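You operate a simulated robot arm through the tools that you are given. There is no shell and no other tool. Be economical: measure what you need, move in short steps, check, and stop when the job is done.

The job below is to be done with a simulated two-armed robot. You get a single attempt, and the scene is never put back.

## Task
Pick up the green coupling with one hand, pass it to the other hand and put it in the red tray. Set down upright: green coupling.

It is judged by the outcome, as a careful person would: the job done as asked, and still so three seconds after it is handed in. It fails if anything else is knocked over, pushed out of place, dropped, spilled or broken.

## Robot
Two 6-joint arms with two-finger parallel grippers on one trunk, on a base that drives. Base frame: it is fixed to the floor where the robot stands at the start and does not move with it; the origin is under the middle of the robot, x ahead of it, y to its left, z up; the surface under the hand at the start is at about z = 0.88. Readings come in m, degrees, newtons and seconds.
The left shoulder is at the start at [0.08, 0.216, 1.61], the right one opposite. With the tool pointing down near the work surface each hand reaches from about 0.1 to 0.7 m from the robot's upright axis, wherever it stands, measured 20 degrees to its own side. Places, roughly: green coupling (7x6x10 cm) [0.5, 0.1, 0.9]; red tray (39x19 cm) [0.74, 0.78, 0.84]. Payload 3.43 kg a hand.
The tool frame of a hand sits at the grasp point between the pads (the TCP): z along the fingers, y along the line on which they close. The tips reach 0.03 m beyond it. The gripper opens to 0.094 m. The fingers are 0.028 m wide and 0.01 m thick; the gripper's body (0.05 by 0.096 m) begins 0.055 m behind the TCP.
Orientation is that of the tool frame in the base frame, as a unit quaternion [w, x, y, z]. With the fingers straight down and closing along the base's y, the tool's x points along the base's -x, its y along +y and its z along -z.

## Interface
- The arms move only by the tool move_arm. It takes "left_rows", "right_rows" or both (then of equal length, played together; a hand with none holds still); each is a list of rows, each an object (a shift or turn left out is 0, a gripper value left out holds the last) with "translation": the shift along the base's x, y, z in units of 250 mm (1.0 is 250 mm), a list of three; "rotation": the turn, a rotation vector about the base's x, y, z in units of 180 degrees (1.0 is 180 degrees), a list of three. In form: [{"translation": [tx, ty, tz], "rotation": [ax, ay, az]}, ...]. A call has 1 to 12 rows; each row is the pose to reach, as a shift and turn from the pose commanded when the call began. "left_hand" and "right_hand" are, for a hand that has rows, the opening, from 0 (shut) to 1 (fully open), set as the call begins (left out, the last holds). A call with a number of a shift or a turn outside -1 to 1 is refused whole. Rows are played at 5 a second. More than 0.05 m and 8.6 degrees between two rows, or a gripper value outside its range, and nothing of the call is played. A pose out of reach is approached as far as the arm can. The call stops where the force on the tool passes 40 N (or 10 N more than at its start, if that is more) or the arm is blocked; 0.2 s more then pass. The fingers move at their own pace (about 0.072 m/s each) and stop on an object; they squeeze with about 26 N. The grip force told is the motor's: it shows also when the fingers shut on nothing. Time passes only in rows, and 0.2 s behind the last, so rows that repeat a pose let the fingers close. It gives the time, the measured TCP pose, the force on the tool (base axes), the opening and the grip force at its end, in the units of the frame above (readings bear some noise), with the torque about the TCP (base axes, N m) and any sound that the robot's microphone picked up, and new pictures: "views" is both (left out), scene, wrist or none (wrist: the cameras of the hands that moved).
- Cameras (640 x 400 px; columns grow to the right, rows downward): "scene" is now at [0.0925, 0.0316, 1.7586]; the picture's right is [0.43, -0.90, 0.00], its down [-0.76, -0.36, -0.54] and it looks along [0.49, 0.23, -0.84] (base axes); focal length 262 px, centre (320, 200). "left" rides on the left gripper at [0.076, -0.014, -0.102] in its tool frame; the picture's right is [0.18, 0.98, 0.00], its down [-0.75, 0.14, -0.64] and it looks along [-0.63, 0.12, 0.77] (tool axes); focal length 243 px, centre (320, 200). "right" rides on the right gripper at [0.076, 0.014, -0.103] in its tool frame; the picture's right is [-0.18, 0.98, 0.00], its down [-0.75, -0.14, -0.64] and it looks along [-0.63, -0.12, 0.77] (tool axes); focal length 243 px, centre (320, 200). There is no depth. A picture from a camera that has moved, and an enlarged one, comes with that camera's place and axes in the base frame and with its lens.
- slide_trunk(by): slides the trunk up (or, below 0, down) by that many m; the arms and the scene camera ride with it, the base frame stays. It gives what a move gives, with no picture.
- steer(legs): drives the robot by 1 to 6 legs, each [ahead, left, turn to the left] in m, m and degrees, along the robot's own axes; the way and the turn of a leg run together, so that a leg with both is an arc; at most 1.5 m and 180 degrees a leg. The arms and the cameras ride along, it lands a little off, and it stops where it bumps. It gives what a move gives, and a new picture of the scene camera.
- pan_tilt(pan, tilt): turns the head with the scene camera to pan (to the left, within 86 degrees either way) and tilt (down, from -29 to 69), counted from straight ahead of the robot. It gives what a move gives, and a new picture of the scene camera.
- enlarge(camera, box): a new picture of the part [left, top, right, bottom] of that camera's present view, enlarged. It takes no simulated time.
- sign_off(): hands the job in; it is judged then, once.

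Work in short steps. Places have to be worked out from the pictures, the camera data and where the tool is seen: move nearer, look again, correct. Check each grasp and each placing, and mend what went wrong. You have 120 turns and 260 pictures in all, those below and enlarged ones among them. Open the grippers and draw the arms clear of the work before you hand the job in, unless the task says otherwise; then end with one line.

The tools are called after "Call:" as name(argument=value, ...) on one line, values as JSON. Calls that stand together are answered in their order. move_arm: Moves the arms, as the interface text tells. Its arguments: {"type":"object","properties":{"left_rows":{"type":"array"},"left_hand":{"type":"number"},"right_rows":{"type":"array"},"right_hand":{"type":"number"},"views":{"type":"string","enum":["both","scene","wrist","none"]}},"required":[]} The other tools are called the same way: slide_trunk (by) slides the trunk up or down; steer (legs) drives the base; pan_tilt (pan, tilt) turns the head that bears the scene camera; enlarge (camera, box) takes an enlarged picture of a part of a camera's view; sign_off () hands the job in.

At the start:

```text
time: 0.0
left_position: [0.4017, 0.5166, 1.0604]
left_tcp_rot: [0.0, 0.0, 1.0, 0.0]
left_wrist_force: [-0.5, 0.1, 0.1]
left_wrist_torque: [-0.02, 0.0, 0.03]
left_finger_gap: 0.0939
left_gripper_force: 0.1
right_position: [0.4971, 0.0528, 1.0601]
right_tcp_rot: [0.0, 0.001, 1.0, 0.001]
right_wrist_force: [-0.4, 0.0, -0.1]
right_wrist_torque: [-0.02, -0.02, 0.02]
right_finger_gap: 0.0941
right_gripper_force: 0.1
trunk travel left (down, up): [-0.84, 0.0]
robot x, y, heading: [0.0031, -0.0022, -0.1]
head pan, tilt: [25.6, 57.4]
```

scene: 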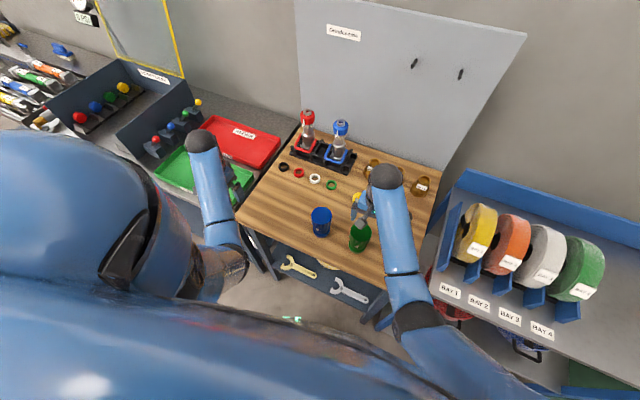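
right: 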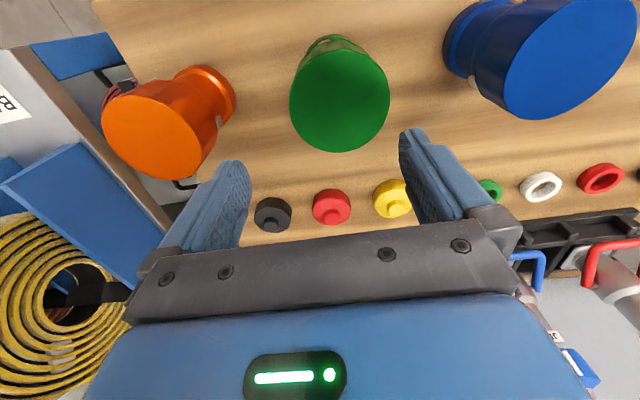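
left: 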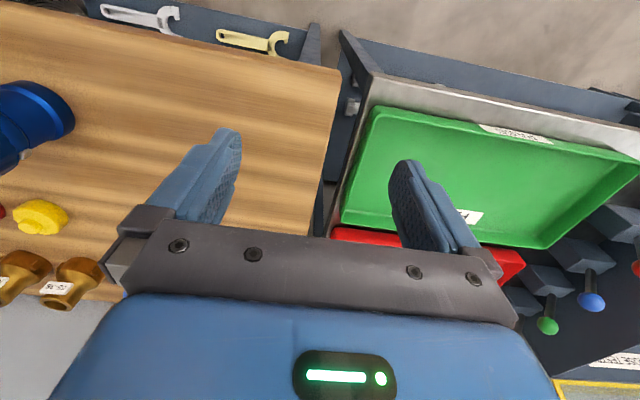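

I'll look closer at the green part and the tray before moving.

Call:
enlarge(camera="right", box=[220, 0, 460, 150])

Call:
enlarge(camera="scene", box=[240, 100, 460, 300])

Call:
enlarge(camera="scene", box=[130, 80, 290, 200])

```text
2.67 times, centred on (340, 75) of right
camera zoom: at [0.4205, 0.0667, 1.1606], right [0.18, 0.98, 0.0], down [0.75, -0.14, 0.64], along [0.63, -0.12, -0.77], focal length 647 px, centre (267, 533)
```

zoom: 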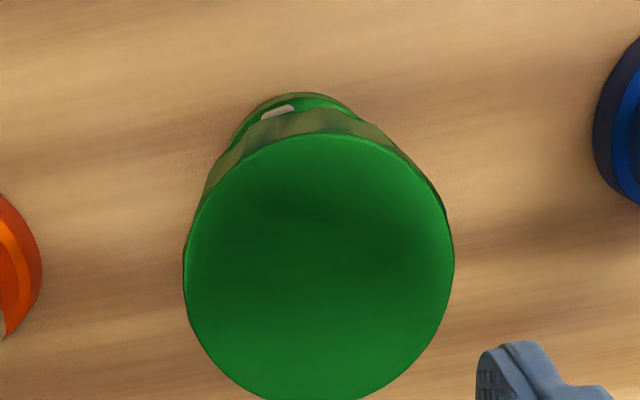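

```text
2.00 times, centred on (350, 200) of scene
camera zoom: at [0.0925, 0.0316, 1.7586], right [0.43, -0.9, 0.0], down [-0.76, -0.36, -0.54], along [0.49, 0.23, -0.84], focal length 523 px, centre (260, 200)
```

zoom: 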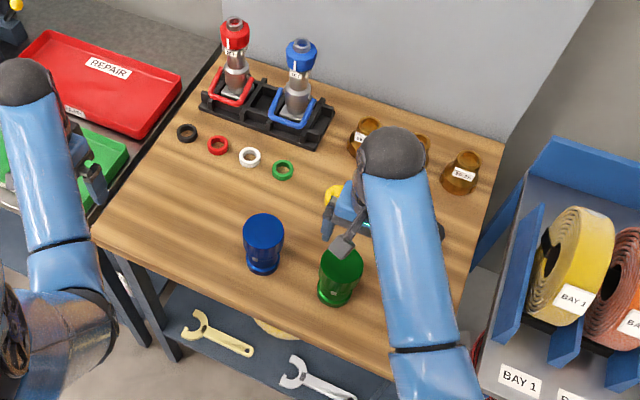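

```text
3.33 times, centred on (210, 140) of scene
camera zoom: at [0.0925, 0.0316, 1.7586], right [0.43, -0.9, 0.0], down [-0.76, -0.36, -0.54], along [0.49, 0.23, -0.84], focal length 872 px, centre (687, 400)
```

zoom: 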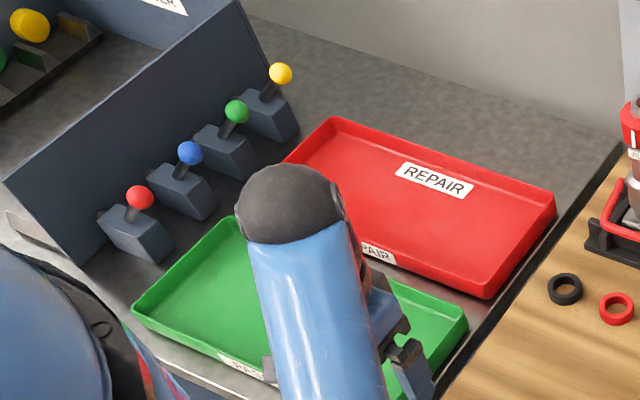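

The green part appears to have a wide flat top; I'll zoom tighter on its side for shape.

Call:
enlarge(camera="scene", box=[300, 190, 400, 260])

Call:
enlarge(camera="right", box=[80, 40, 260, 190])

Call:
enlarge(camera="right", box=[420, 0, 640, 130])

```text
5.71 times, centred on (350, 225) of scene
camera zoom: at [0.0925, 0.0316, 1.7586], right [0.43, -0.9, 0.0], down [-0.76, -0.36, -0.54], along [0.49, 0.23, -0.84], focal length 1495 px, centre (149, 57)
```

zoom: 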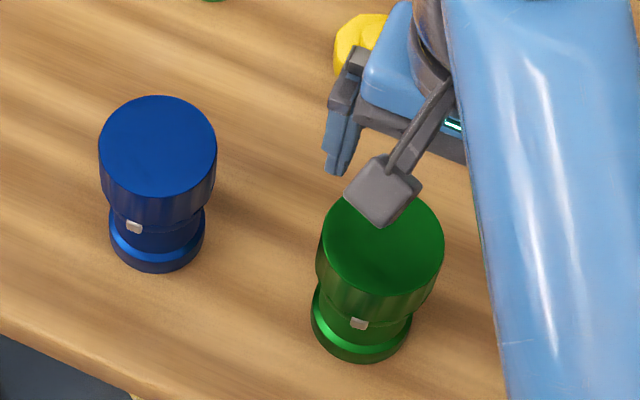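

```text
2.67 times, centred on (170, 115) of right
camera zoom: at [0.4205, 0.0667, 1.1606], right [0.18, 0.98, 0.0], down [0.75, -0.14, 0.64], along [0.63, -0.12, -0.77], focal length 647 px, centre (720, 427)
```

zoom: 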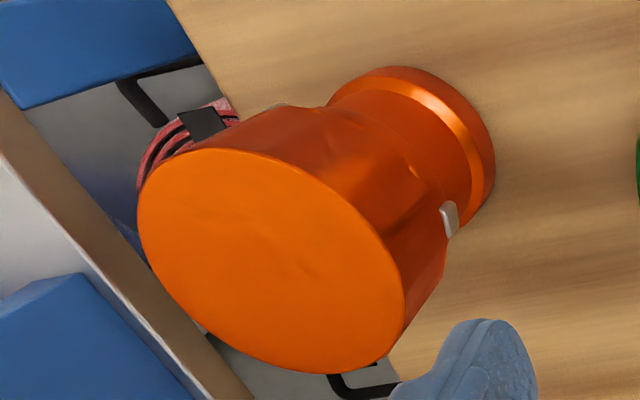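

```text
2.91 times, centred on (530, 65) of right
camera zoom: at [0.4205, 0.0667, 1.1606], right [0.18, 0.98, 0.0], down [0.75, -0.14, 0.64], along [0.63, -0.12, -0.77], focal length 706 px, centre (-291, 593)
```

zoom: 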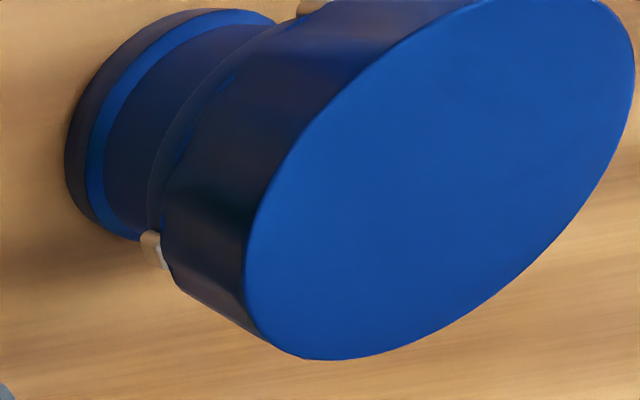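

The coupling stands with the wide nut up and the flange down, centre about (0.488, 0.070), top at about z 0.98. I'll have the right hand grip it low from the front at a tilt, so the left hand can later take the top from above. First I back off and tilt the right hand.

Call:
move_arm(right_rows=[{"translation": [-0.1, 0.01, 0], "rotation": [0, -0.044, 0]}, {"translation": [-0.2, 0.02, 0], "rotation": [0, -0.088, 0]}, {"translation": [-0.3, 0.03, 0], "rotation": [0, -0.131, 0]}, {"translation": [-0.4, 0.04, 0], "rotation": [0, -0.175, 0]}, {"translation": [-0.45, 0.05, -0.04], "rotation": [0, -0.218, 0]}, {"translation": [-0.49, 0.068, -0.1], "rotation": [0, -0.262, 0]}, {"translation": [-0.49, 0.068, -0.2], "rotation": [0, -0.306, 0]}], right_hand=1)

```text
time: 1.8
left_position: [0.4007, 0.5167, 1.0569]
left_tcp_rot: [-0.001, 0.0, 1.0, 0.0]
left_wrist_force: [0.6, 0.2, 0.0]
left_wrist_torque: [0.04, 0.03, 0.01]
left_finger_gap: 0.0939
left_gripper_force: 0.0
right_position: [0.4014, 0.0702, 1.0348]
right_tcp_rot: [0.475, 0.041, 0.879, 0.014]
right_wrist_force: [-0.8, 0.8, -0.1]
right_wrist_torque: [0.01, -0.04, 0.01]
right_finger_gap: 0.094
right_gripper_force: 0.1
trunk travel left (down, up): [-0.84, 0.0]
robot x, y, heading: [-0.0018, 0.0002, -0.0]
head pan, tilt: [25.6, 57.4]
stopped in row 7 (right hand): the arm was blocked; the commanded pose is now the measured one
camera scene: at [0.0927, 0.0316, 1.7566], right [0.43, -0.9, 0.0], down [-0.76, -0.36, -0.54], along [0.49, 0.23, -0.84], focal length 262 px, centre (320, 200)
camera right: at [0.2738, 0.0914, 1.026], right [0.16, 0.96, 0.22], down [-0.14, -0.2, 0.97], along [0.98, -0.18, 0.1], focal length 243 px, centre (320, 200)
```

scene: 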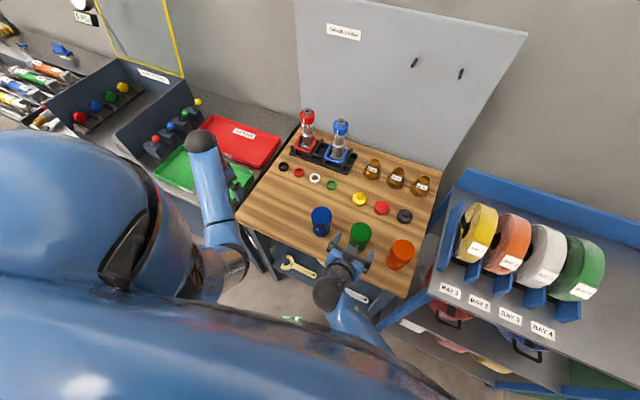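
right: 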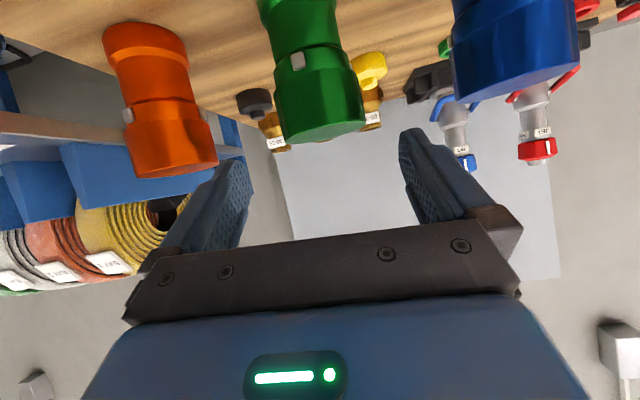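

The arm was blocked with no contact force, so it is likely folded too close to the body. I'll drive back 0.15 m to give the tilted hand room.

Call:
steer(legs=[[-0.15, 0, 0]])

```text
time: 3.2
left_position: [0.2533, 0.5173, 1.0585]
left_tcp_rot: [-0.002, 0.0, 1.0, 0.0]
left_wrist_force: [0.5, -0.3, -0.6]
left_wrist_torque: [0.01, 0.02, 0.02]
left_finger_gap: 0.094
left_gripper_force: 0.2
right_position: [0.2512, 0.0693, 1.0312]
right_tcp_rot: [0.473, 0.04, 0.88, 0.01]
right_wrist_force: [0.5, 0.8, 0.8]
right_wrist_torque: [0.01, -0.01, -0.03]
right_finger_gap: 0.0939
right_gripper_force: 0.1
trunk travel left (down, up): [-0.84, 0.0]
robot x, y, heading: [-0.1525, 0.0042, -0.1]
head pan, tilt: [25.6, 57.4]
camera scene: at [-0.0531, 0.0317, 1.7578], right [0.43, -0.9, 0.0], down [-0.76, -0.36, -0.54], along [0.48, 0.23, -0.84], focal length 262 px, centre (320, 200)
```

scene: 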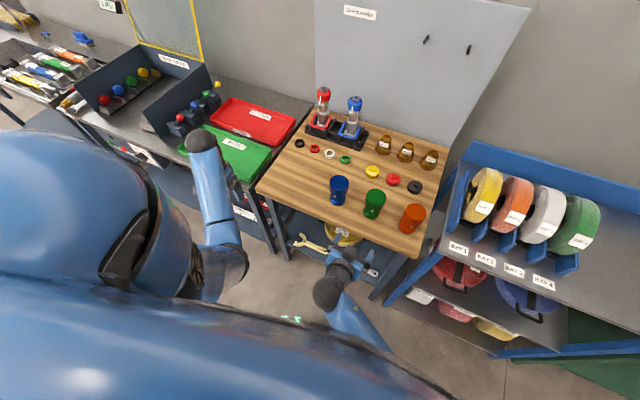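

Now there is room. I'll straighten the slight roll and move forward to the pre-grasp point in front of the coupling.

Call:
move_arm(right_rows=[{"translation": [0.16, 0, -0.02], "rotation": [-0.006, 0.003, 0.007]}, {"translation": [0.33, 0.002, -0.05], "rotation": [-0.012, 0.006, 0.014]}, {"translation": [0.496, 0.004, -0.084], "rotation": [-0.0175, 0.008, 0.02]}, {"translation": [0.496, 0.004, -0.084], "rotation": [-0.0175, 0.008, 0.02]}])

```text
time: 4.2
left_position: [0.2483, 0.517, 1.0607]
left_tcp_rot: [0.002, -0.001, 1.0, 0.0]
left_wrist_force: [-0.5, -0.6, 0.4]
left_wrist_torque: [-0.01, 0.0, 0.02]
left_finger_gap: 0.0941
left_gripper_force: 0.0
right_position: [0.3717, 0.0671, 1.0133]
right_tcp_rot: [0.465, -0.002, 0.886, 0.002]
right_wrist_force: [-1.8, -0.3, -0.2]
right_wrist_torque: [0.02, 0.01, 0.0]
right_finger_gap: 0.0937
right_gripper_force: 0.0
trunk travel left (down, up): [-0.84, 0.0]
robot x, y, heading: [-0.1521, -0.0006, 0.0]
head pan, tilt: [25.6, 57.4]
camera scene: at [-0.0605, 0.0312, 1.7587], right [0.43, -0.9, 0.0], down [-0.76, -0.36, -0.54], along [0.49, 0.23, -0.84], focal length 262 px, centre (320, 200)
camera right: at [0.2432, 0.082, 1.0071], right [0.1, 0.98, 0.15], down [-0.1, -0.14, 0.98], along [0.99, -0.12, 0.08], focal length 243 px, centre (320, 200)
```

scene: 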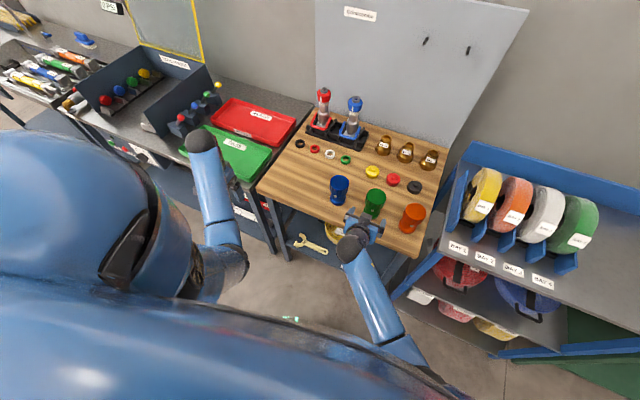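
right: 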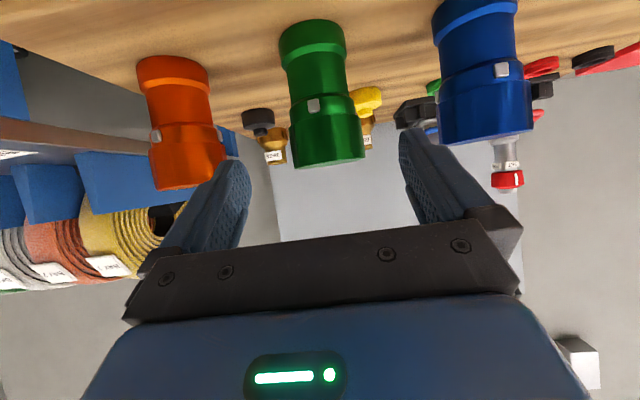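

Enlarging to see the nut's extent and where the tab is.

Call:
enlarge(camera="right", box=[240, 0, 440, 180])

```text
2.22 times, centred on (340, 90) of right
camera zoom: at [0.2432, 0.082, 1.0071], right [0.1, 0.98, 0.15], down [-0.1, -0.14, 0.98], along [0.99, -0.12, 0.08], focal length 539 px, centre (276, 444)
```

zoom: 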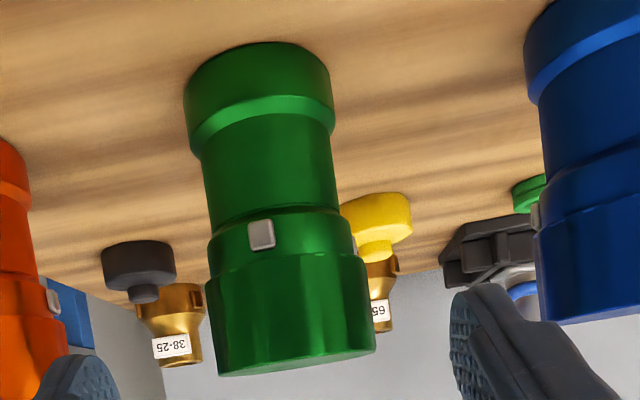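

The neck (about 5–8 cm below the top) is a good place for the right hand, leaving the 3.7 cm nut for the left. I'll advance along the finger axis to the neck.

Call:
move_arm(right_rows=[{"translation": [0.1, 0.002, -0.087]}, {"translation": [0.2, 0.004, -0.174]}, {"translation": [0.3, 0.006, -0.26]}, {"translation": [0.36, 0.008, -0.31]}, {"translation": [0.409, 0.008, -0.353]}, {"translation": [0.409, 0.008, -0.353]}])

```text
time: 5.6
left_position: [0.2474, 0.517, 1.0603]
left_tcp_rot: [0.0, -0.001, 1.0, 0.0]
left_wrist_force: [-0.2, -0.5, 0.4]
left_wrist_torque: [-0.01, -0.02, -0.01]
left_finger_gap: 0.0939
left_gripper_force: 0.0
right_position: [0.471, 0.0715, 0.9274]
right_tcp_rot: [0.466, -0.001, 0.885, 0.002]
right_wrist_force: [-7.1, -1.4, 11.1]
right_wrist_torque: [0.01, -0.23, 0.0]
right_finger_gap: 0.0939
right_gripper_force: 0.1
trunk travel left (down, up): [-0.84, 0.0]
robot x, y, heading: [-0.1483, 0.0022, -0.0]
head pan, tilt: [25.6, 57.4]
camera scene: at [-0.0624, 0.0314, 1.7589], right [0.43, -0.9, 0.0], down [-0.76, -0.36, -0.54], along [0.49, 0.23, -0.84], focal length 262 px, centre (320, 200)
camera right: at [0.3446, 0.0852, 0.9195], right [0.1, 0.98, 0.15], down [-0.1, -0.14, 0.98], along [0.99, -0.12, 0.09], focal length 243 px, centre (320, 200)
```

scene: 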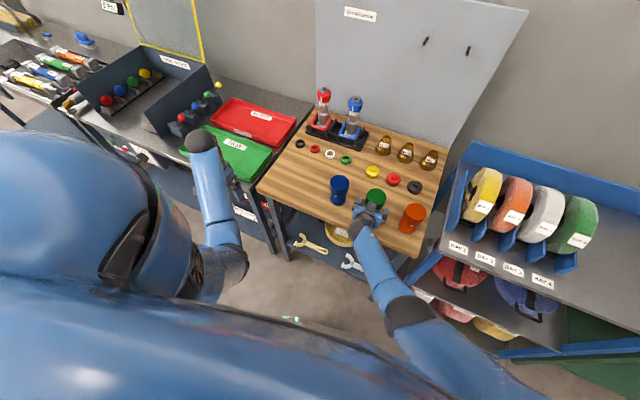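
right: 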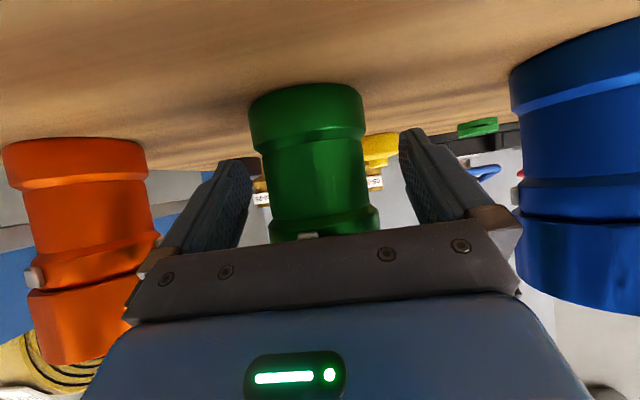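

The force reads (-7, -1, 11) N, so something is touching, either the palm on the nut's top edge or the fingertips. I'll back off 8 mm in x to tell which.

Call:
move_arm(right_rows=[{"translation": [-0.016, 0, 0]}, {"translation": [-0.032, 0, 0]}], views="wrist")

Call:
enlarge(camera="scene", box=[330, 170, 430, 240])

```text
time: 6.2
left_position: [0.2511, 0.5171, 1.0589]
left_tcp_rot: [0.0, 0.0, 1.0, 0.001]
left_wrist_force: [0.6, -0.2, -0.9]
left_wrist_torque: [-0.01, -0.01, 0.0]
left_finger_gap: 0.0942
left_gripper_force: 0.0
right_position: [0.4677, 0.071, 0.9229]
right_tcp_rot: [0.463, -0.001, 0.886, 0.001]
right_wrist_force: [-0.4, -0.5, 0.1]
right_wrist_torque: [0.01, 0.0, -0.02]
right_finger_gap: 0.094
right_gripper_force: 0.1
trunk travel left (down, up): [-0.84, 0.0]
robot x, y, heading: [-0.1469, 0.001, 0.1]
head pan, tilt: [25.6, 57.4]
camera right: at [0.3399, 0.0851, 0.9175], right [0.1, 0.98, 0.15], down [-0.1, -0.14, 0.98], along [0.99, -0.12, 0.08], focal length 243 px, centre (320, 200)
```

right: 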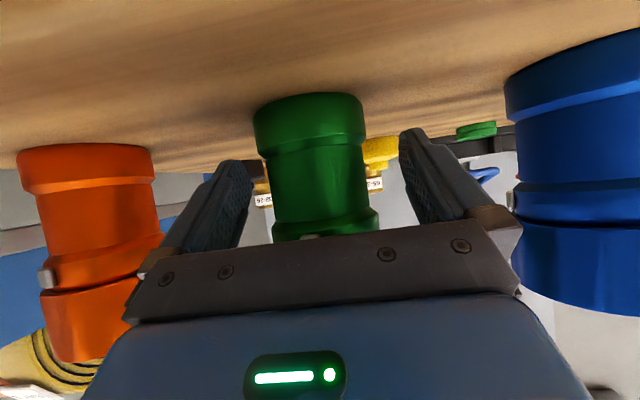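

```text
5.71 times, centred on (380, 205) of scene
camera zoom: at [-0.0569, 0.0317, 1.7584], right [0.43, -0.9, 0.0], down [-0.76, -0.36, -0.54], along [0.49, 0.23, -0.84], focal length 1495 px, centre (-23, 171)
```

zoom: 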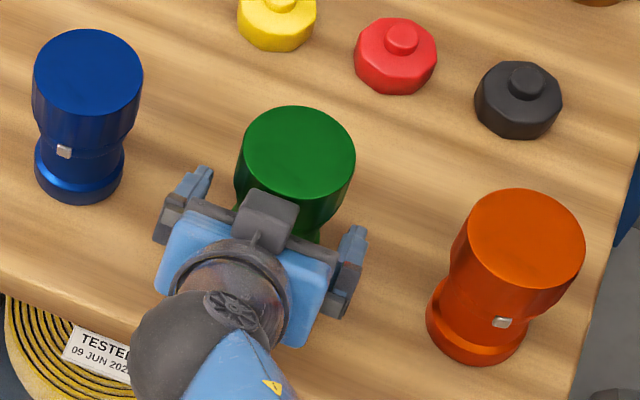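

That freed it: a bracket on the back of the gripper had met the nut's top edge, and the part seems nudged about 5 mm, still upright at x≈0.492. I'll back off, flatten the tilt to 30°, and come in about 2 cm higher so the bracket passes over the nut.

Call:
move_arm(right_rows=[{"translation": [-0.14, 0, 0.02]}, {"translation": [-0.2, 0, 0.084], "rotation": [0, -0.014, 0]}, {"translation": [-0.2, 0, 0.084], "rotation": [0, -0.028, 0]}, {"translation": [-0.12, 0, 0.084], "rotation": [0, -0.028, 0]}, {"translation": [-0.04, 0, 0.084], "rotation": [0, -0.028, 0]}, {"translation": [0.02, 0, 0.084], "rotation": [0, -0.028, 0]}, {"translation": [0.02, 0, 0.084], "rotation": [0, -0.028, 0]}])

Call:
enlarge(camera="scene", box=[330, 170, 430, 240])

```text
time: 7.8
left_position: [0.25, 0.5157, 1.0589]
left_tcp_rot: [-0.001, 0.0, 1.0, 0.0]
left_wrist_force: [0.3, -0.3, 0.2]
left_wrist_torque: [0.03, 0.0, 0.0]
left_finger_gap: 0.0939
left_gripper_force: 0.1
right_position: [0.4723, 0.0714, 0.9457]
right_tcp_rot: [0.502, -0.001, 0.865, 0.001]
right_wrist_force: [-0.3, 0.0, -0.8]
right_wrist_torque: [0.0, 0.03, 0.03]
right_finger_gap: 0.0938
right_gripper_force: 0.1
trunk travel left (down, up): [-0.84, 0.0]
robot x, y, heading: [-0.1542, 0.0017, -0.2]
head pan, tilt: [25.6, 57.4]
camera scene: at [-0.0582, 0.0317, 1.7585], right [0.43, -0.9, 0.0], down [-0.76, -0.36, -0.54], along [0.49, 0.23, -0.84], focal length 262 px, centre (320, 200)
camera right: at [0.3457, 0.0852, 0.9277], right [0.09, 0.98, 0.16], down [-0.18, -0.14, 0.97], along [0.98, -0.12, 0.17], focal length 243 px, centre (320, 200)
```

scene: 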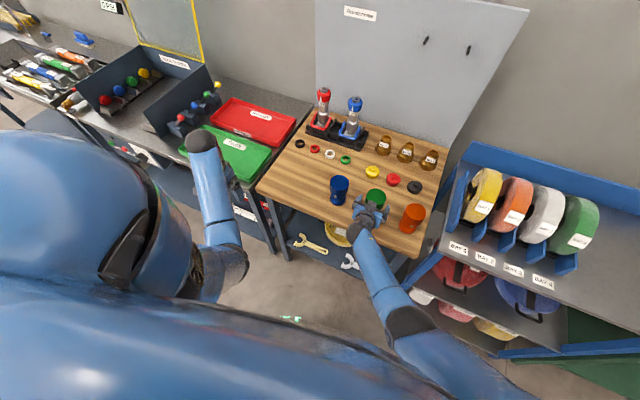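
right: 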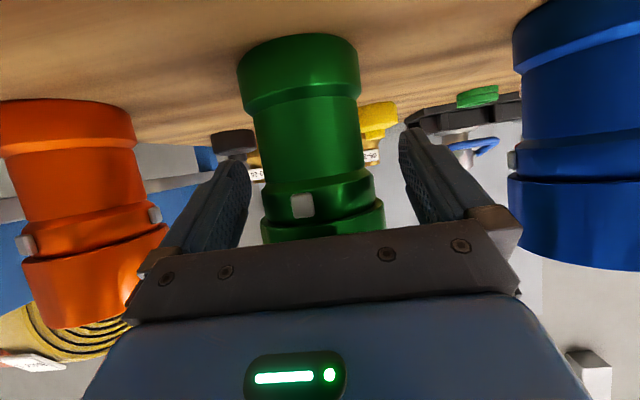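

```text
5.71 times, centred on (380, 205) of scene
camera zoom: at [-0.0582, 0.0317, 1.7585], right [0.43, -0.9, 0.0], down [-0.76, -0.36, -0.54], along [0.49, 0.23, -0.84], focal length 1495 px, centre (-23, 171)
```

zoom: 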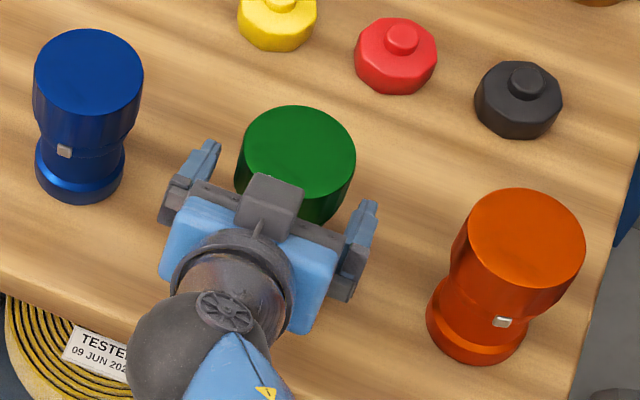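

No contact now; the bracket is above the nut edge. Advancing 17 mm more so the pads straddle the axis.

Call:
move_arm(right_rows=[{"translation": [0.034, 0, -0.006]}, {"translation": [0.068, -0.004, -0.012]}, {"translation": [0.068, -0.004, -0.012]}], views="wrist")

Call:
enlarge(camera="scene", box=[330, 170, 430, 240])

```text
time: 8.6
left_position: [0.2467, 0.5165, 1.062]
left_tcp_rot: [0.001, 0.0, 1.0, 0.0]
left_wrist_force: [-0.4, -0.2, -0.3]
left_wrist_torque: [0.03, -0.04, 0.01]
left_finger_gap: 0.0943
left_gripper_force: 0.1
right_position: [0.4856, 0.071, 0.9445]
right_tcp_rot: [0.505, 0.0, 0.863, 0.002]
right_wrist_force: [1.4, 1.4, 3.3]
right_wrist_torque: [-0.02, 0.13, -0.11]
right_finger_gap: 0.094
right_gripper_force: 0.0
trunk travel left (down, up): [-0.84, 0.0]
robot x, y, heading: [-0.1493, 0.0028, -0.1]
head pan, tilt: [25.6, 57.4]
camera right: at [0.36, 0.0848, 0.9272], right [0.09, 0.98, 0.16], down [-0.19, -0.14, 0.97], along [0.98, -0.12, 0.17], focal length 243 px, centre (320, 200)
```

right: 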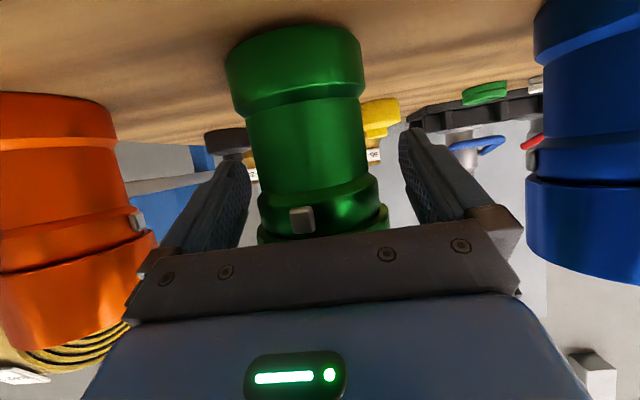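

```text
5.71 times, centred on (380, 205) of scene
camera zoom: at [-0.0635, 0.0317, 1.759], right [0.43, -0.9, 0.0], down [-0.76, -0.36, -0.54], along [0.49, 0.23, -0.84], focal length 1495 px, centre (-23, 171)
```

zoom: 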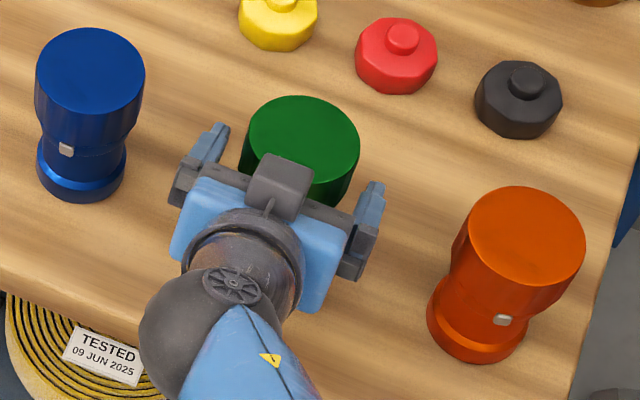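

The bracket just brushes the nut (3 N) and the axis is about 11 mm beyond the TCP, well within the pads. I'll centre in y and close here.

Call:
move_arm(right_rows=[{"translation": [-0.004, -0.014, 0.004]}, {"translation": [-0.004, -0.014, 0.004]}, {"translation": [-0.004, -0.014, 0.004]}, {"translation": [-0.004, -0.014, 0.004]}, {"translation": [-0.004, -0.014, 0.004]}], right_hand=0)

Call:
enlarge(camera="scene", box=[330, 170, 430, 240])

```text
time: 9.8
left_position: [0.2509, 0.5168, 1.0603]
left_tcp_rot: [0.0, 0.0, 1.0, 0.0]
left_wrist_force: [0.0, -1.1, 0.7]
left_wrist_torque: [0.01, -0.02, 0.0]
left_finger_gap: 0.094
left_gripper_force: 0.0
right_position: [0.4887, 0.0664, 0.9422]
right_tcp_rot: [0.502, -0.001, 0.865, 0.001]
right_wrist_force: [0.3, -0.5, -3.9]
right_wrist_torque: [0.02, -0.02, 0.01]
right_finger_gap: 0.067
right_gripper_force: 26.6
trunk travel left (down, up): [-0.84, 0.0]
robot x, y, heading: [-0.1494, -0.0021, 0.1]
head pan, tilt: [25.6, 57.4]
camera scene: at [-0.0575, 0.0317, 1.7585], right [0.43, -0.9, 0.0], down [-0.76, -0.36, -0.54], along [0.49, 0.23, -0.84], focal length 262 px, centre (320, 200)
camera right: at [0.3616, 0.0806, 0.9257], right [0.09, 0.98, 0.16], down [-0.18, -0.14, 0.97], along [0.98, -0.12, 0.17], focal length 243 px, centre (320, 200)
```

scene: 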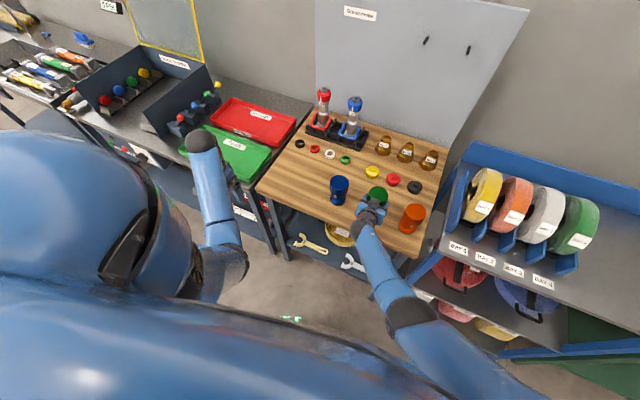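
right: 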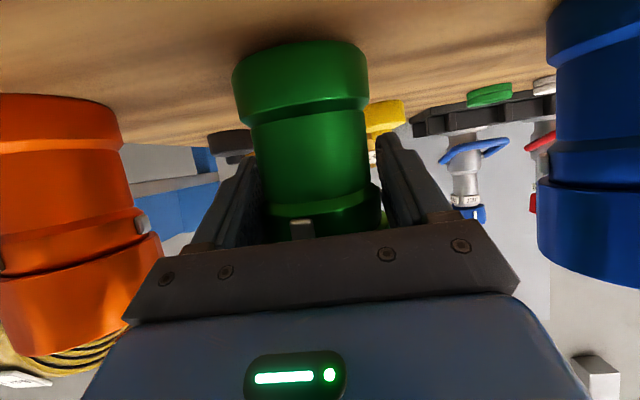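

```text
5.71 times, centred on (380, 205) of scene
camera zoom: at [-0.0575, 0.0317, 1.7585], right [0.43, -0.9, 0.0], down [-0.76, -0.36, -0.54], along [0.49, 0.23, -0.84], focal length 1495 px, centre (-23, 171)
```

zoom: 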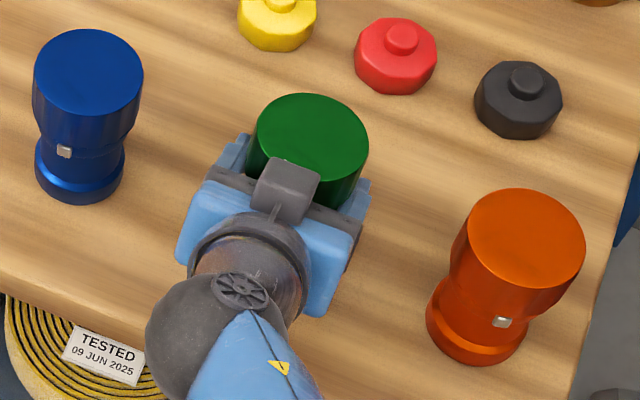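

Gripped with 6.7 cm gap. Lifting in small steps to test the hold.

Call:
move_arm(right_rows=[{"translation": [0, 0, 0.04]}, {"translation": [0, 0, 0.1]}, {"translation": [0, 0, 0.2]}, {"translation": [0, 0, 0.32]}, {"translation": [0, 0, 0.32]}])

Call:
enlarge(camera="scene", box=[320, 150, 440, 234])

```text
time: 11.0
left_position: [0.2501, 0.5168, 1.0597]
left_tcp_rot: [-0.001, 0.0, 1.0, 0.0]
left_wrist_force: [0.7, -0.2, -0.3]
left_wrist_torque: [0.03, 0.02, 0.0]
left_finger_gap: 0.094
left_gripper_force: 0.2
right_position: [0.4869, 0.0673, 1.0232]
right_tcp_rot: [0.503, -0.001, 0.865, 0.001]
right_wrist_force: [0.2, 0.1, -3.7]
right_wrist_torque: [-0.02, -0.02, -0.04]
right_finger_gap: 0.0668
right_gripper_force: 25.6
trunk travel left (down, up): [-0.84, 0.0]
robot x, y, heading: [-0.1502, 0.0017, 0.0]
head pan, tilt: [25.6, 57.4]
camera scene: at [-0.0572, 0.0317, 1.7585], right [0.43, -0.9, 0.0], down [-0.76, -0.36, -0.54], along [0.49, 0.23, -0.84], focal length 262 px, centre (320, 200)
camera right: at [0.3613, 0.0804, 1.0056], right [0.09, 0.98, 0.16], down [-0.18, -0.14, 0.97], along [0.98, -0.12, 0.17], focal length 243 px, centre (320, 200)
```

scene: 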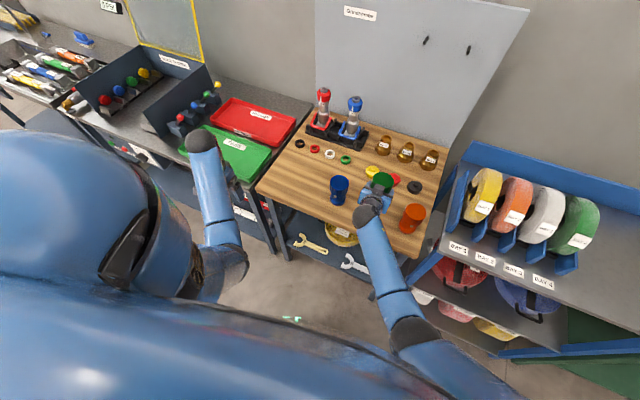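
right: 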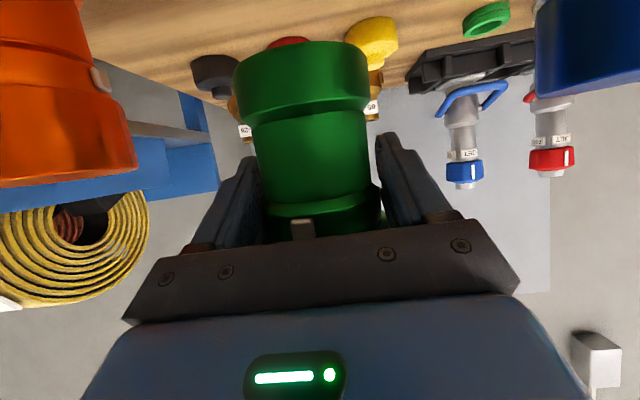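

```text
4.76 times, centred on (380, 192) of scene
camera zoom: at [-0.0572, 0.0317, 1.7585], right [0.43, -0.9, 0.0], down [-0.76, -0.36, -0.54], along [0.49, 0.23, -0.84], focal length 1246 px, centre (34, 238)
```

zoom: 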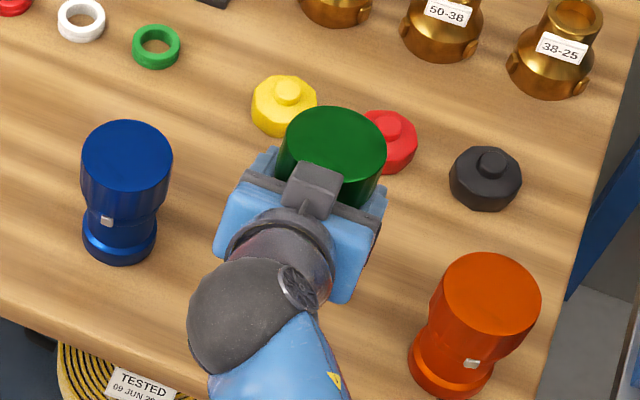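

Held solidly and upright (about 3.7 N weight). Now I bring the right hand up to a handover place near (0.43, 0.14, 1.12) and raise the left hand to pre-position above.

Call:
move_arm(right_rows=[{"translation": [-0.02, 0.02, 0.1]}, {"translation": [-0.06, 0.07, 0.2]}, {"translation": [-0.11, 0.14, 0.29]}, {"translation": [-0.16, 0.21, 0.35]}, {"translation": [-0.2, 0.26, 0.38]}, {"translation": [-0.22, 0.292, 0.388]}, {"translation": [-0.22, 0.292, 0.388]}], left_rows=[{"translation": [0.02, 0, 0.17]}, {"translation": [0.08, -0.05, 0.33]}, {"translation": [0.15, -0.12, 0.49]}, {"translation": [0.23, -0.2, 0.64]}, {"translation": [0.31, -0.3, 0.79]}, {"translation": [0.4, -0.4, 0.92]}, {"translation": [0.4, -0.4, 0.92]}], left_hand=1)

```text
time: 12.6
left_position: [0.45, 0.4659, 1.1635]
left_tcp_rot: [-0.001, 0.0, 1.0, 0.0]
left_wrist_force: [0.4, 0.1, 0.2]
left_wrist_torque: [0.01, 0.0, -0.02]
left_finger_gap: 0.0938
left_gripper_force: 0.1
left hand out of reach, approached as far as the arm can: row 1, 2, 3, 4, 5, 6, 7
right_position: [0.4342, 0.1406, 1.121]
right_tcp_rot: [0.502, -0.001, 0.865, 0.001]
right_wrist_force: [0.1, -0.8, -2.8]
right_wrist_torque: [0.0, 0.01, -0.01]
right_finger_gap: 0.0664
right_gripper_force: 26.0
trunk travel left (down, up): [-0.84, 0.0]
robot x, y, heading: [-0.146, -0.0005, 0.2]
head pan, tilt: [25.6, 57.4]
camera scene: at [-0.0573, 0.0317, 1.7585], right [0.43, -0.9, 0.0], down [-0.76, -0.36, -0.54], along [0.49, 0.23, -0.84], focal length 262 px, centre (320, 200)
camera right: at [0.3067, 0.1541, 1.103], right [0.09, 0.98, 0.16], down [-0.18, -0.14, 0.97], along [0.98, -0.12, 0.17], focal length 243 px, centre (320, 200)
camera left: at [0.374, 0.4532, 1.2672], right [-0.18, 0.98, 0.0], down [0.75, 0.14, 0.64], along [0.63, 0.12, -0.77], focal length 243 px, centre (320, 200)
```

scene: 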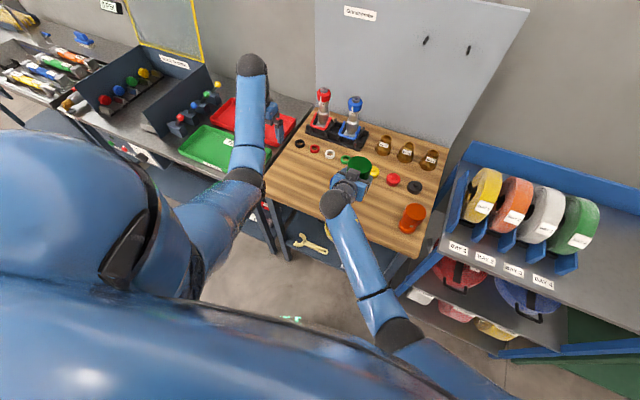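
right: 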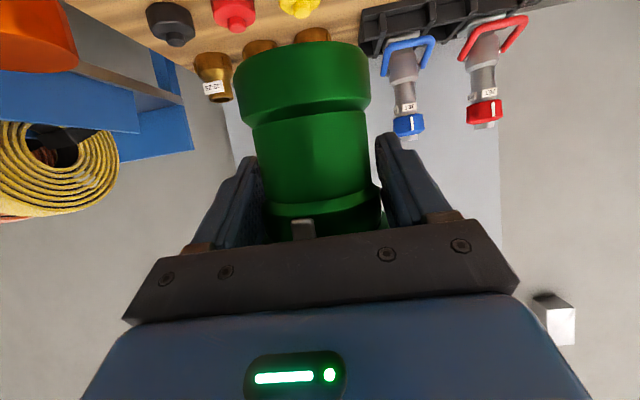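
left: 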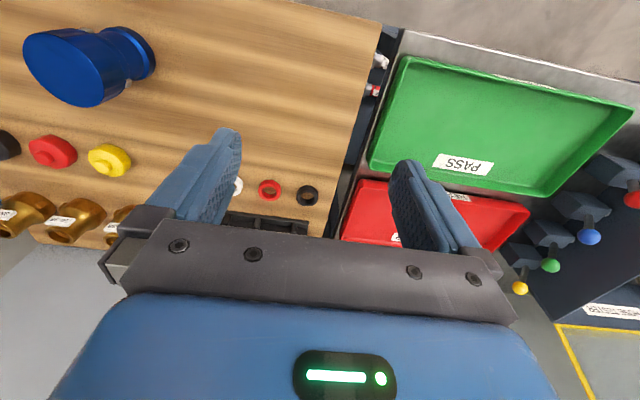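

The left hand tops out near z 1.16 when pointing down, so I'll do the handover lower: right hand to (0.434, 0.11, 1.04), left sliding toward it at z 1.16.

Call:
move_arm(right_rows=[{"translation": [0, -0.03, -0.08]}, {"translation": [0, -0.06, -0.16]}, {"translation": [0, -0.09, -0.24]}, {"translation": [0, -0.122, -0.324]}, {"translation": [0, -0.122, -0.324]}], left_rows=[{"translation": [0, -0.18, 0]}, {"translation": [0, -0.36, 0]}, {"translation": [0, -0.54, 0]}, {"translation": [0, -0.7, 0]}, {"translation": [0, -0.7, 0]}])

```text
time: 13.8
left_position: [0.4733, 0.2926, 1.1356]
left_tcp_rot: [0.0, 0.001, 1.0, 0.0]
left_wrist_force: [0.1, 0.3, -0.3]
left_wrist_torque: [0.0, 0.03, 0.02]
left_finger_gap: 0.0942
left_gripper_force: 0.1
left hand out of reach, approached as far as the arm can: row 1, 2, 3, 4, 5
right_position: [0.433, 0.1106, 1.0383]
right_tcp_rot: [0.502, 0.0, 0.865, 0.001]
right_wrist_force: [-1.3, -0.3, -3.8]
right_wrist_torque: [-0.02, 0.0, 0.01]
right_finger_gap: 0.0664
right_gripper_force: 25.6
trunk travel left (down, up): [-0.84, 0.0]
robot x, y, heading: [-0.151, 0.0015, 0.2]
head pan, tilt: [25.6, 57.4]
camera scene: at [-0.057, 0.0313, 1.7585], right [0.43, -0.9, 0.0], down [-0.76, -0.36, -0.54], along [0.49, 0.23, -0.84], focal length 262 px, centre (320, 200)
camera right: at [0.3064, 0.1242, 1.0216], right [0.09, 0.98, 0.16], down [-0.18, -0.14, 0.97], along [0.98, -0.12, 0.17], focal length 243 px, centre (320, 200)
camera left: at [0.3978, 0.2785, 1.2384], right [-0.18, 0.98, 0.0], down [0.75, 0.14, 0.64], along [0.63, 0.12, -0.77], focal length 243 px, centre (320, 200)
```

scene: 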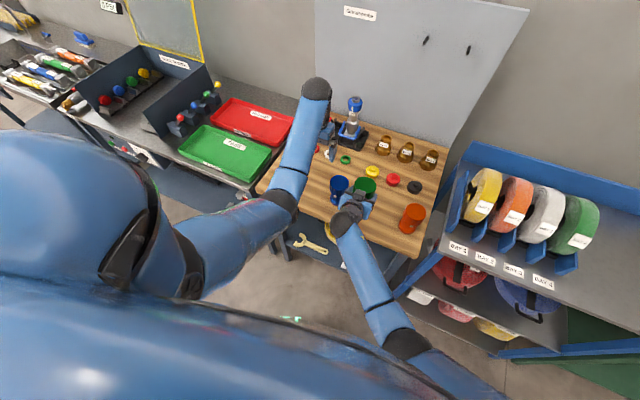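
right: 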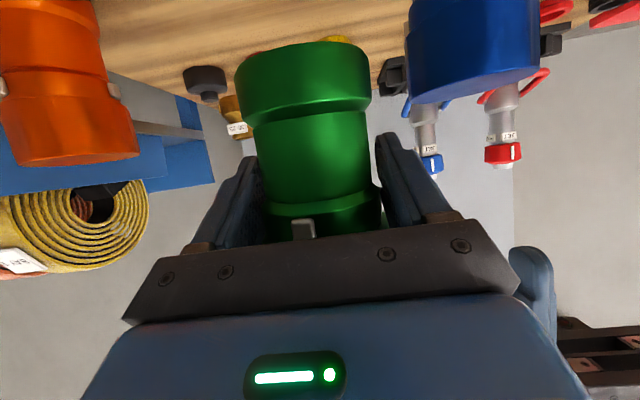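
left: 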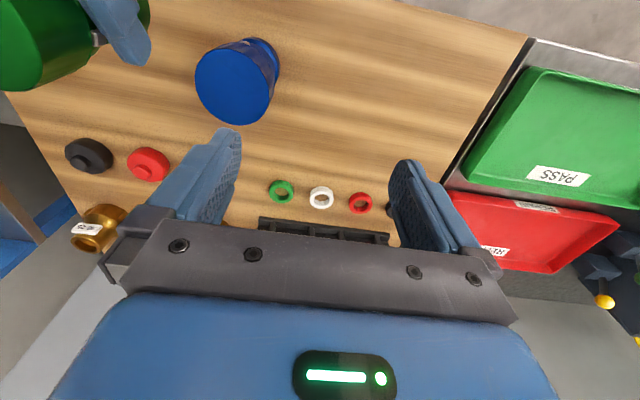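

The left's ceiling drops as it reaches inward (1.136 here), so I'll lower the right hand to z 1.00 and bring the left in at z 1.095, with tips still above the coupling's top (~1.04).

Call:
move_arm(right_rows=[{"translation": [0, -0.02, -0.08]}, {"translation": [0, -0.04, -0.152]}, {"translation": [0, -0.04, -0.152]}, {"translation": [0, -0.04, -0.152]}, {"translation": [0, -0.04, -0.152]}], left_rows=[{"translation": [-0.02, -0.05, -0.1]}, {"translation": [-0.04, -0.1, -0.16]}, {"translation": [-0.06, -0.27, -0.16]}, {"translation": [-0.07, -0.42, -0.16]}, {"translation": [-0.07, -0.42, -0.16]}])

```text
time: 15.0
left_position: [0.4547, 0.1881, 1.096]
left_tcp_rot: [0.0, 0.0, 1.0, 0.001]
left_wrist_force: [-0.7, 0.3, -0.7]
left_wrist_torque: [0.02, 0.02, -0.05]
left_finger_gap: 0.0941
left_gripper_force: 0.1
right_position: [0.4326, 0.1012, 1.0009]
right_tcp_rot: [0.502, -0.001, 0.865, 0.001]
right_wrist_force: [0.0, -1.2, -3.6]
right_wrist_torque: [0.01, 0.03, 0.0]
right_finger_gap: 0.0665
right_gripper_force: 26.0
trunk travel left (down, up): [-0.84, 0.0]
robot x, y, heading: [-0.1482, -0.003, -0.0]
head pan, tilt: [25.6, 57.4]
camera scene: at [-0.0572, 0.0319, 1.7585], right [0.43, -0.9, 0.0], down [-0.76, -0.36, -0.54], along [0.49, 0.23, -0.84], focal length 262 px, centre (320, 200)
camera right: at [0.3067, 0.1146, 0.9842], right [0.09, 0.98, 0.16], down [-0.18, -0.14, 0.97], along [0.98, -0.12, 0.17], focal length 243 px, centre (320, 200)
camera left: at [0.3797, 0.1744, 1.1988], right [-0.18, 0.98, 0.0], down [0.75, 0.14, 0.64], along [0.63, 0.12, -0.77], focal length 243 px, centre (320, 200)
```

scene: 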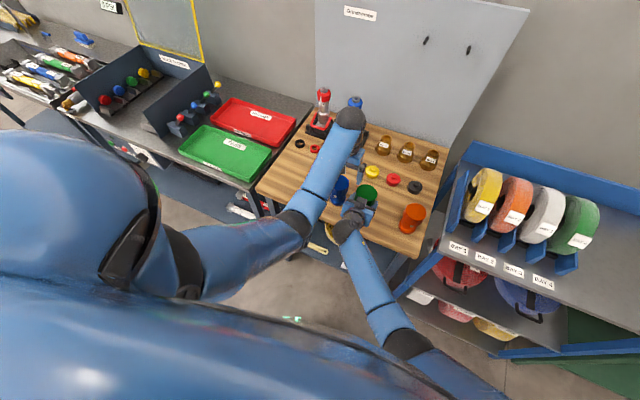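
right: 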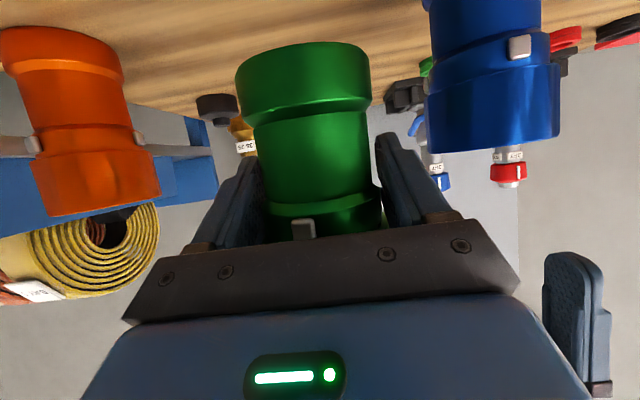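
left: 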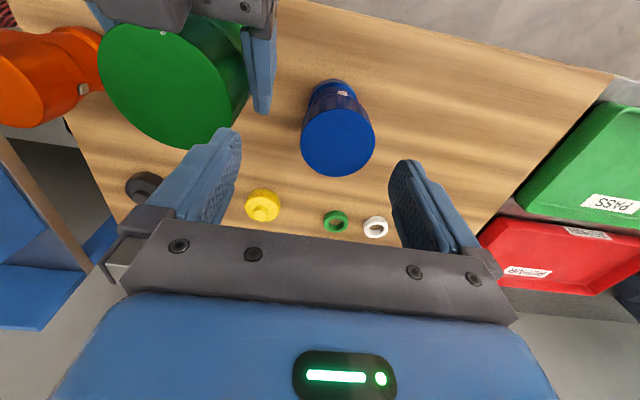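

Left hand is clear and reached. I'll zoom in on the nut's top in the left view to locate it precisely.

Call:
enlarge(camera="left", box=[60, 0, 300, 160])

Call:
enlarge(camera="scene", box=[320, 150, 420, 220])

```text
2.50 times, centred on (180, 80) of left
camera zoom: at [0.3797, 0.1744, 1.1988], right [-0.18, 0.98, 0.0], down [0.75, 0.14, 0.64], along [0.63, 0.12, -0.77], focal length 606 px, centre (670, 500)
```

zoom: 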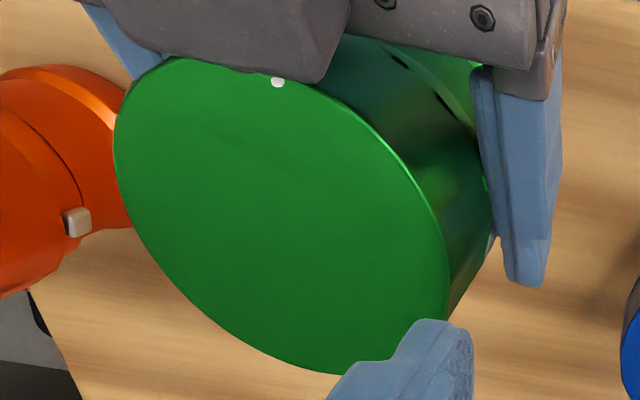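

```text
5.71 times, centred on (370, 185) of scene
camera zoom: at [-0.0572, 0.0319, 1.7585], right [0.43, -0.9, 0.0], down [-0.76, -0.36, -0.54], along [0.49, 0.23, -0.84], focal length 1495 px, centre (34, 286)
```

zoom: 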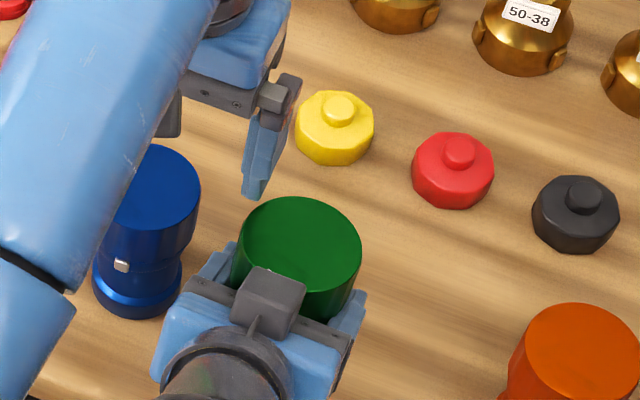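

Nut centre is about (0.446, 0.099), top about z 1.045. I'll slide the left hand over it (tips ~2–3 cm above the top), shifted slightly forward to clear the right gripper's bracket.

Call:
move_arm(left_rows=[{"translation": [0.02, -0.02, 0.03]}, {"translation": [0.02, -0.13, 0.03]}, {"translation": [0.02, -0.24, 0.03]}, {"translation": [0.02, -0.356, 0.03]}, {"translation": [0.02, -0.356, 0.03]}])

Call:
enlarge(camera="scene", box=[320, 130, 420, 220])

```text
time: 16.2
left_position: [0.461, 0.0989, 1.1036]
left_tcp_rot: [0.0, 0.001, 1.0, 0.0]
left_wrist_force: [0.1, 0.1, 0.4]
left_wrist_torque: [-0.01, 0.0, 0.01]
left_finger_gap: 0.0939
left_gripper_force: 0.1
right_position: [0.4324, 0.1015, 1.0006]
right_tcp_rot: [0.502, 0.0, 0.865, 0.0]
right_wrist_force: [0.1, 0.3, -3.9]
right_wrist_torque: [0.02, 0.01, -0.01]
right_finger_gap: 0.0662
right_gripper_force: 26.3
trunk travel left (down, up): [-0.84, 0.0]
robot x, y, heading: [-0.1461, 0.0012, -0.2]
head pan, tilt: [25.6, 57.4]
camera scene: at [-0.0574, 0.0315, 1.7585], right [0.43, -0.9, 0.0], down [-0.76, -0.36, -0.54], along [0.49, 0.23, -0.84], focal length 262 px, centre (320, 200)
camera left: at [0.3852, 0.0844, 1.2065], right [-0.18, 0.98, 0.0], down [0.75, 0.14, 0.64], along [0.63, 0.12, -0.77], focal length 243 px, centre (320, 200)
```

scene: 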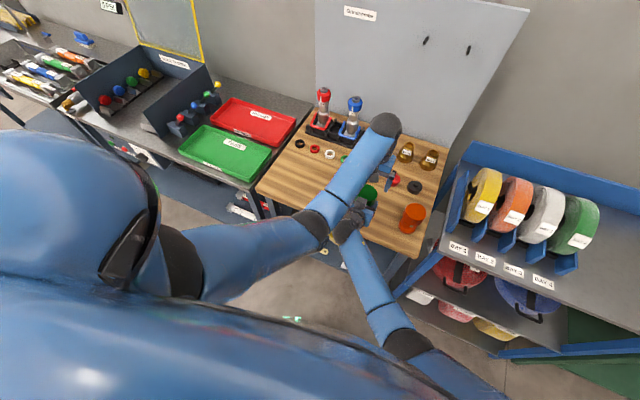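
left: 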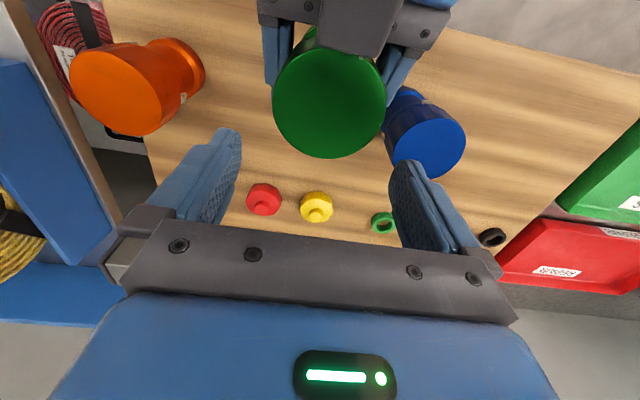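

```text
4.44 times, centred on (370, 175) of scene
camera zoom: at [-0.0574, 0.0315, 1.7585], right [0.43, -0.9, 0.0], down [-0.76, -0.36, -0.54], along [0.49, 0.23, -0.84], focal length 1163 px, centre (98, 311)
```

zoom: 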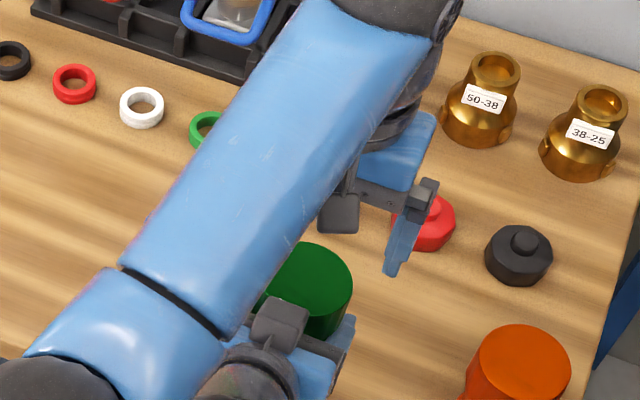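

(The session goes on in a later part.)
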